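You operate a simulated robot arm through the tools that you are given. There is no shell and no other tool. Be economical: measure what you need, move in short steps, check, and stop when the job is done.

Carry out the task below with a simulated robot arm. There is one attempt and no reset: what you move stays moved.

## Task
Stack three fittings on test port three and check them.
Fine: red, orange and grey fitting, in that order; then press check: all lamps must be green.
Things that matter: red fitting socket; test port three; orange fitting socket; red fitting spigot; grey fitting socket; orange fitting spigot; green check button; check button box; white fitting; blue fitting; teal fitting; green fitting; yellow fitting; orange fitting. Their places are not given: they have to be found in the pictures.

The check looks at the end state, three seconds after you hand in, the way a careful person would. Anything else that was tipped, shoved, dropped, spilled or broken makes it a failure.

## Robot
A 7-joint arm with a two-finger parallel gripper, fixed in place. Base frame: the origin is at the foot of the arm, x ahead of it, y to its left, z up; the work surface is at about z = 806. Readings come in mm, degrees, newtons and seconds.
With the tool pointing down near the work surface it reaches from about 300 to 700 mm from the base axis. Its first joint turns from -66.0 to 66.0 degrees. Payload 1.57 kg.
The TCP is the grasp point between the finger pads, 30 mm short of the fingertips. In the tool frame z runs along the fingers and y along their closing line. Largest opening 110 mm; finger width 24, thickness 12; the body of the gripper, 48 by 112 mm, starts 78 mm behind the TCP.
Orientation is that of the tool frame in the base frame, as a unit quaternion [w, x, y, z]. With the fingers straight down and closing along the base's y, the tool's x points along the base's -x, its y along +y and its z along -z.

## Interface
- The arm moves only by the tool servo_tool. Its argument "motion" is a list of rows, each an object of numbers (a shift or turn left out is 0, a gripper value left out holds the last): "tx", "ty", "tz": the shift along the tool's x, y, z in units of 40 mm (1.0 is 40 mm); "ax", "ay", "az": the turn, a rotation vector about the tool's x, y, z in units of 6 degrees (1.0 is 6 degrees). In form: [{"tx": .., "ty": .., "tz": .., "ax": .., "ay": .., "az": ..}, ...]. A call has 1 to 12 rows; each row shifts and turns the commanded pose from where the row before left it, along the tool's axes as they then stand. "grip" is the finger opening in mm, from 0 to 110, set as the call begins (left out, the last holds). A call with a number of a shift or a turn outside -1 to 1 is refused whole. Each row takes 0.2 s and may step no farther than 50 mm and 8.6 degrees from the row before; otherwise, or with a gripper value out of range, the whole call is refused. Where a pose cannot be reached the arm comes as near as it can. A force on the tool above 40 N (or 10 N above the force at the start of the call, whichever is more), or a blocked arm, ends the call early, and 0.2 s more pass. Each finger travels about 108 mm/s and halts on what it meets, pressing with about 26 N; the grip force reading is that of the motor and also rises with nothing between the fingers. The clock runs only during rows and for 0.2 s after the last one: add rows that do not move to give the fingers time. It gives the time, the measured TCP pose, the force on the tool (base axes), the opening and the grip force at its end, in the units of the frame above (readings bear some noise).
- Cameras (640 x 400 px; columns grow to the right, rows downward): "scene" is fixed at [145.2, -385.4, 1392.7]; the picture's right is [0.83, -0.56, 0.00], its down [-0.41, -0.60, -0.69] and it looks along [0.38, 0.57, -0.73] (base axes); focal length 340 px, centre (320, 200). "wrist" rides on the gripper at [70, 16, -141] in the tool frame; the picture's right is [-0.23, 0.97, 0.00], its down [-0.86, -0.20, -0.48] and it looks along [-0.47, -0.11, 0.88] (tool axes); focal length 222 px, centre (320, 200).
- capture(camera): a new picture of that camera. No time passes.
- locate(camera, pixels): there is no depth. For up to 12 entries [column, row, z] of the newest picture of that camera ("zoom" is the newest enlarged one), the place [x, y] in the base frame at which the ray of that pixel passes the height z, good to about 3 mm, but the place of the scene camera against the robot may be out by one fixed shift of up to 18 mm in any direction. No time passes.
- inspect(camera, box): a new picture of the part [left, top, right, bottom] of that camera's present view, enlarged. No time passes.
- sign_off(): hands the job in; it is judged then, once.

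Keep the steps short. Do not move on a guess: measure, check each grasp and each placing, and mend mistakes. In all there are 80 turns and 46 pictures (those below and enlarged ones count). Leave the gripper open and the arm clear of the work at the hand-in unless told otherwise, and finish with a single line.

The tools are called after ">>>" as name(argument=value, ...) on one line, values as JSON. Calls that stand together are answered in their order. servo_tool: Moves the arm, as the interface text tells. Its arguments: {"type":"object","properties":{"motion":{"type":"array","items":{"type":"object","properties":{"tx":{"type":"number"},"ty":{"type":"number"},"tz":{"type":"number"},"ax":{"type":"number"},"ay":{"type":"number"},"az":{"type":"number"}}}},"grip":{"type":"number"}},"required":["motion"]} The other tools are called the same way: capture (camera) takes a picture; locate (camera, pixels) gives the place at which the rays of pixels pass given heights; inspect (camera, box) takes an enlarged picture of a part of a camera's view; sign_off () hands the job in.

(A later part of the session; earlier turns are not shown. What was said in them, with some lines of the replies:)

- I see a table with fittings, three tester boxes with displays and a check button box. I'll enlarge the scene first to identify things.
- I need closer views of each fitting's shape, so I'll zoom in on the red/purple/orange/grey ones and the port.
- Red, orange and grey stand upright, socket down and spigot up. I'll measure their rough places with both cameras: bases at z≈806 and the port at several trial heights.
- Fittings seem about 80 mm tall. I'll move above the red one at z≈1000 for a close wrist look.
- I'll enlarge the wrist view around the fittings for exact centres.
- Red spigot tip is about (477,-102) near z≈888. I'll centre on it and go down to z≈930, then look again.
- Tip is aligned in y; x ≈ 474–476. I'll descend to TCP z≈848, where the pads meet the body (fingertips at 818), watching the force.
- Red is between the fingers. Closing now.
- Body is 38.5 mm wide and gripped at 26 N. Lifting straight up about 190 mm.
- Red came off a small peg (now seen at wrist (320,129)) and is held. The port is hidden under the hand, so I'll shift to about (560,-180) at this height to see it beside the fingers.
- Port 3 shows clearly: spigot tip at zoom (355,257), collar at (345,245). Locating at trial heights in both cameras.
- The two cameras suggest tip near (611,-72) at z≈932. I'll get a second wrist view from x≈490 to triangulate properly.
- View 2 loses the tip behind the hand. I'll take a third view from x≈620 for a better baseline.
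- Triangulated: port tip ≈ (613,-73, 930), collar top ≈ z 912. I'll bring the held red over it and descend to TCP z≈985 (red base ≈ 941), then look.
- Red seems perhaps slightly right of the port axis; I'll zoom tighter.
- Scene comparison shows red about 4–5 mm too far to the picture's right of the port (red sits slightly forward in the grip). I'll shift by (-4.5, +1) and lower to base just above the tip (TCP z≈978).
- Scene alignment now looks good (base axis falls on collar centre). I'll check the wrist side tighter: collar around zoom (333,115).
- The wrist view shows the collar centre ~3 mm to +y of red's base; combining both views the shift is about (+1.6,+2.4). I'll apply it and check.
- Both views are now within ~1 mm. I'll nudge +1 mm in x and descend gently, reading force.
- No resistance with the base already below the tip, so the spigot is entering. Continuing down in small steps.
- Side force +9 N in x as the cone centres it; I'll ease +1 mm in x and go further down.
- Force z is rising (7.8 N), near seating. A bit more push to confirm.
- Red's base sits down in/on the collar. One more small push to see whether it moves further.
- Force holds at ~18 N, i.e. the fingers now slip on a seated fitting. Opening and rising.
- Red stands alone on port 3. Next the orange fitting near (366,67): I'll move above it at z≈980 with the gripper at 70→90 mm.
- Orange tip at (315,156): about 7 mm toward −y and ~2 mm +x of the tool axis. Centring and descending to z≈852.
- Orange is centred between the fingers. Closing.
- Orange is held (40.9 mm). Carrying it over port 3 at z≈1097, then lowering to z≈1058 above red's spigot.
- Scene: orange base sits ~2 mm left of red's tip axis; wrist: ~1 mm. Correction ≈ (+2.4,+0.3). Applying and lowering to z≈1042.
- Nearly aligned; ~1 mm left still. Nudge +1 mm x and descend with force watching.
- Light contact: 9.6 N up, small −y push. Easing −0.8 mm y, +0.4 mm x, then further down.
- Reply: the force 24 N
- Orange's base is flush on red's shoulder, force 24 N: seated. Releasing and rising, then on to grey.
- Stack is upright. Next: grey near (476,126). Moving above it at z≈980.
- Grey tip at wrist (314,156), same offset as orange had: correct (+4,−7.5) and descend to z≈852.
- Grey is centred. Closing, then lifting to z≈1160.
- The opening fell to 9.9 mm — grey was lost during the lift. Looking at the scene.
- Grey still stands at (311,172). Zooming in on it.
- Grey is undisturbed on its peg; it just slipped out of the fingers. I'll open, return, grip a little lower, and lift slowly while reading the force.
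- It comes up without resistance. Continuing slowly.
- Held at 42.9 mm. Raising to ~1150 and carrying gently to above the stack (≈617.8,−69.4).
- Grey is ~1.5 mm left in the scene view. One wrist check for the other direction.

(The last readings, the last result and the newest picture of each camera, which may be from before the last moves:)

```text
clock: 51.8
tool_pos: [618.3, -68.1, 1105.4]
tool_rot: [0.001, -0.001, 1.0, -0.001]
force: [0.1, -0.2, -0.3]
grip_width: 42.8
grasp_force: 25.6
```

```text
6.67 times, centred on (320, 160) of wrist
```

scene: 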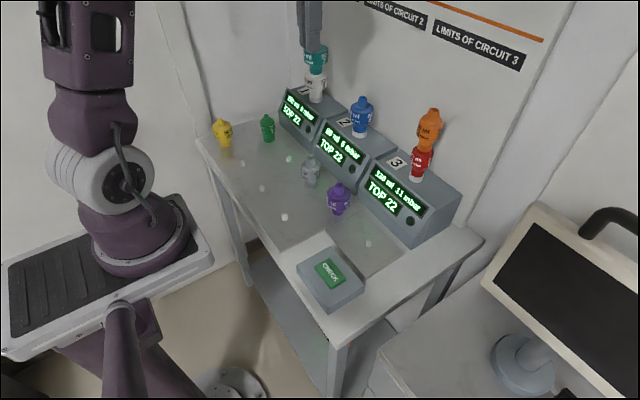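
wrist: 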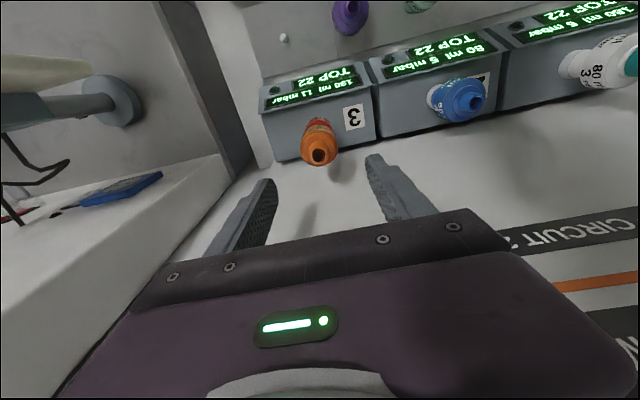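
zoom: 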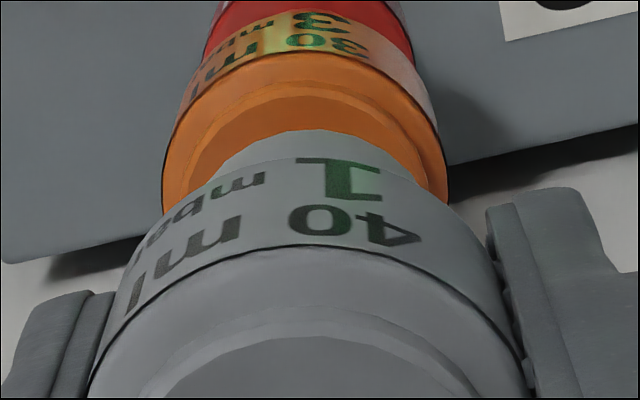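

Combined correction ≈ (+0.9,−1.3). Applying and descending gently.

>>> servo_tool(motion=[{"tx": -0.022, "ty": -0.033}, {"tz": 0.1}, {"tz": 0.1}, {"tz": 0.1}, {}])

```text
clock: 53.0
tool_pos: [618.9, -69.3, 1094.8]
tool_rot: [0.0, 0.0, 1.0, 0.0]
force: [0.0, 0.4, -0.1]
grip_width: 42.4
grasp_force: 26.4
```

>>> servo_tool(motion=[{"tz": 0.08}, {"tz": 0.08}, {"tz": 0.06}, {}])

```text
clock: 54.0
tool_pos: [619.4, -70.3, 1085.1]
tool_rot: [0.0, 0.0, 1.0, 0.0]
force: [-0.5, 0.8, -0.6]
grip_width: 42.9
grasp_force: 25.6
```

>>> servo_tool(motion=[{"tz": 0.06}, {"tz": 0.06}, {"tz": 0.04}, {}])

```text
clock: 55.0
tool_pos: [619.6, -70.2, 1079.6]
tool_rot: [0.0, 0.0, 1.0, 0.0]
force: [2.3, -0.6, 18.2]
grip_width: 43.1
grasp_force: 26.0
```

18 N contact at z≈1079.6. Checking whether this is seating or a rim contact.

>>> inspect(camera="scene", box=[405, 85, 445, 145])

```text
6.67 times, centred on (425, 115) of scene
```

zoom: 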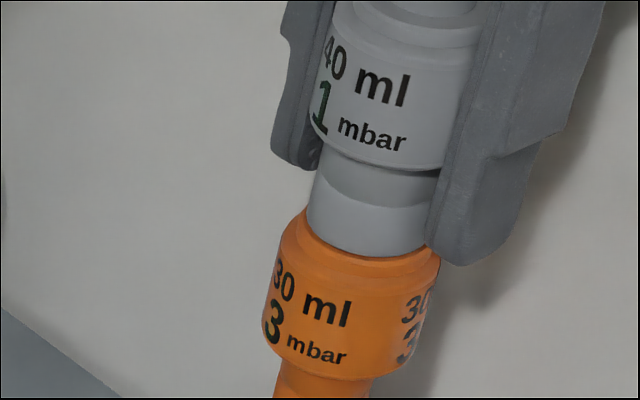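

Grey's base is flush on orange's shoulder. A last small push, then relax, release and rise.

>>> servo_tool(motion=[{"tz": 0.03}, {}])

>>> servo_tool(motion=[{"tz": -0.06}, {}, {}], grip=75)

>>> servo_tool(motion=[{"tz": -0.8}, {"tz": -0.9}, {"tz": -0.9}, {}])

```text
clock: 55.6
tool_pos: [619.4, -69.3, 1077.3]
tool_rot: [0.0, 0.0, 1.0, 0.0]
force: [1.6, -0.7, 17.5]
grip_width: 42.8
grasp_force: 26.3
```

```text
clock: 56.4
tool_pos: [618.3, -69.4, 1080.8]
tool_rot: [0.001, 0.0, 1.0, 0.0]
force: [0.3, -0.6, 0.5]
grip_width: 75.4
grasp_force: 0.1
```

```text
clock: 57.4
tool_pos: [618.6, -70.1, 1162.1]
tool_rot: [0.0, 0.0, 1.0, 0.0]
force: [0.2, -0.6, -0.4]
grip_width: 75.2
grasp_force: 0.1
out of reach, approached as far as the arm can: row 3
```

All three stacked and released. Backing away in −x, closing the fingers, and moving above the check button (≈354,−124).

>>> servo_tool(motion=[{"tx": 0.85}, {"tx": 0.85}, {"tx": 0.85}, {"tx": 0.85}, {"tx": 0.4, "ty": -0.17, "tz": 0.6}, {"tx": 0.4, "ty": -0.17, "tz": 0.6}, {"tx": 0.4, "ty": -0.17, "tz": 0.6}, {"tx": 0.4, "ty": -0.17, "tz": 0.6}, {"tx": 0.4, "ty": -0.17, "tz": 0.6}, {"tx": 0.4, "ty": -0.17, "tz": 0.6}, {"tx": 0.4, "ty": -0.17, "tz": 0.6}, {"tx": 0.4, "ty": -0.17, "tz": 0.6}])

>>> servo_tool(motion=[{}, {}, {}], grip=0)

>>> capture(camera="wrist")

```text
clock: 60.0
tool_pos: [354.0, -124.8, 968.1]
tool_rot: [0.0, 0.0, 1.0, 0.0]
force: [0.0, -0.1, 0.1]
grip_width: 75.1
grasp_force: 0.0
```

```text
clock: 60.8
tool_pos: [355.0, -125.1, 968.2]
tool_rot: [0.0, 0.0, 1.0, 0.0]
force: [0.2, 0.0, 0.1]
grip_width: 0.0
grasp_force: 21.1
```

```text
2 pictures are left
```

wrist: 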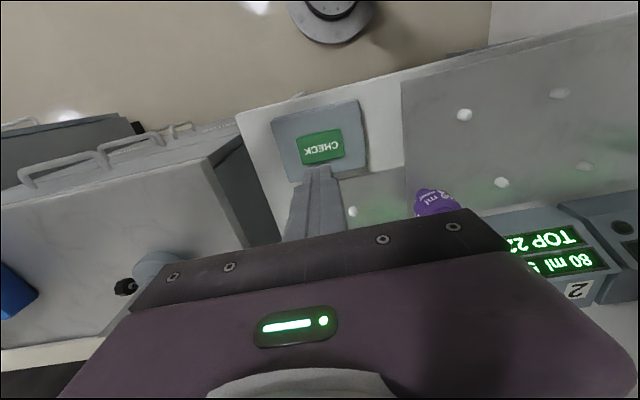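

The button (321,147) lies right on the tool axis. Descending to TCP z≈880, then slowly until force.

>>> servo_tool(motion=[{"tz": 0.8}, {"tz": 0.8}, {"tz": 0.5}, {}])

>>> servo_tool(motion=[{"tz": 0.1}, {"tz": 0.1}, {"tz": 0.1}, {}])

```text
clock: 61.8
tool_pos: [354.7, -125.6, 885.3]
tool_rot: [0.0, 0.0, 1.0, 0.001]
force: [-0.2, -0.6, 0.4]
grip_width: 0.1
grasp_force: 21.1
```

```text
clock: 62.8
tool_pos: [355.2, -124.6, 871.1]
tool_rot: [0.0, 0.0, 1.0, 0.0]
force: [0.3, 0.2, 0.2]
grip_width: 0.0
grasp_force: 21.4
```

>>> servo_tool(motion=[{"tz": 0.07}, {"tz": 0.07}, {"tz": 0.07}, {}])

```text
clock: 63.8
tool_pos: [355.4, -125.7, 864.8]
tool_rot: [0.0, 0.0, 1.0, 0.0]
force: [0.3, -0.9, 6.0]
grip_width: 0.0
grasp_force: 22.1
```

Contact at 6 N (z≈865). Pressing a few mm more.

>>> servo_tool(motion=[{"tz": 0.05}, {"tz": 0.05}, {"tz": 0.03}, {}])

```text
clock: 64.6
tool_pos: [355.0, -125.5, 859.4]
tool_rot: [0.0, 0.0, 1.0, 0.0]
force: [-2.9, 1.7, 18.3]
grip_width: 0.0
grasp_force: 21.1
stopped in row 3: the force on the tool passed its limit (the readings are from after the stop); the commanded pose is now the measured one
```

The button bottomed out. Rising and checking the lamps.

>>> servo_tool(motion=[{"tz": -0.5}, {"tz": -0.9}, {"tz": -1}, {"tz": -1}, {}, {}], grip=0)

>>> inspect(camera="scene", box=[270, 40, 470, 300])

```text
clock: 66.0
tool_pos: [354.1, -125.2, 996.0]
tool_rot: [0.001, -0.001, 1.0, 0.0]
force: [-1.0, 0.6, 0.7]
grip_width: 0.0
grasp_force: 21.9
```

```text
1.54 times, centred on (370, 170) of scene
```

zoom: 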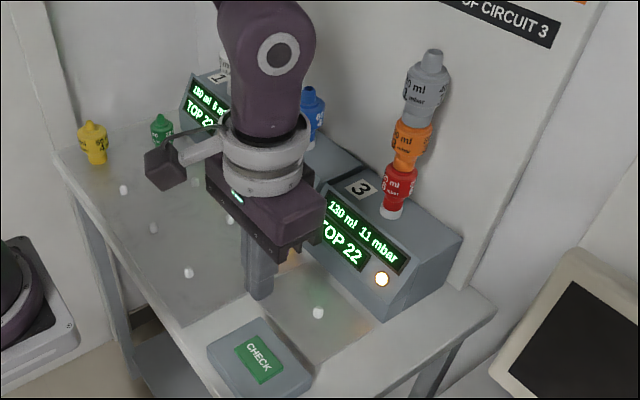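

Box 3's lamp is amber at the moment — possibly the check is still running. I'll move to a pose that leaves all lamps in view, open the gripper, and wait several seconds before my last picture.

>>> servo_tool(motion=[{"tz": -1}, {"tz": -1}, {"tz": -1}, {"tz": -1}, {"tx": -0.44, "ty": 0.87}, {"tx": -0.44, "ty": 0.87}, {"tx": -0.44, "ty": 0.87}, {"tx": -0.44, "ty": 0.87}, {"tx": -0.44, "ty": 0.87}, {"tx": -0.44, "ty": 0.87}, {"tx": -0.44, "ty": 0.87}, {}], grip=60)

>>> servo_tool(motion=[{}, {}, {}, {}, {}, {}, {}, {}, {}, {}, {}, {}])

>>> servo_tool(motion=[{}, {}, {}, {}, {}, {}, {}, {}, {}, {}, {}, {}])

>>> inspect(camera="scene", box=[275, 80, 455, 250])

```text
clock: 68.6
tool_pos: [479.0, 120.3, 1155.1]
tool_rot: [0.001, 0.0, 1.0, 0.0]
force: [0.1, 0.0, -0.6]
grip_width: 60.1
grasp_force: 0.1
```

```text
clock: 71.2
tool_pos: [478.4, 119.8, 1154.4]
tool_rot: [0.001, 0.0, 1.0, 0.0]
force: [0.2, 0.3, 0.7]
grip_width: 60.2
grasp_force: 0.0
```

```text
clock: 73.8
tool_pos: [477.6, 121.0, 1155.3]
tool_rot: [0.002, 0.0, 1.0, 0.0]
force: [1.0, 0.2, 0.0]
grip_width: 60.2
grasp_force: 0.1
```

```text
2.35 times, centred on (365, 165) of scene
```

zoom: 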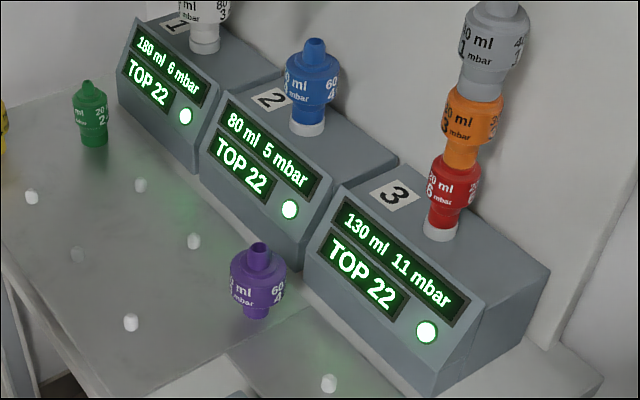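

All three lamps are green, the stack of red, orange and grey stands upright on port 3, the gripper is open and the arm is clear. Handing in.

>>> sign_off()

```text
The job is handed in.
```

Done: red, orange and grey are stacked in that order on test port three, the check button was pressed, and all three lamps are green.
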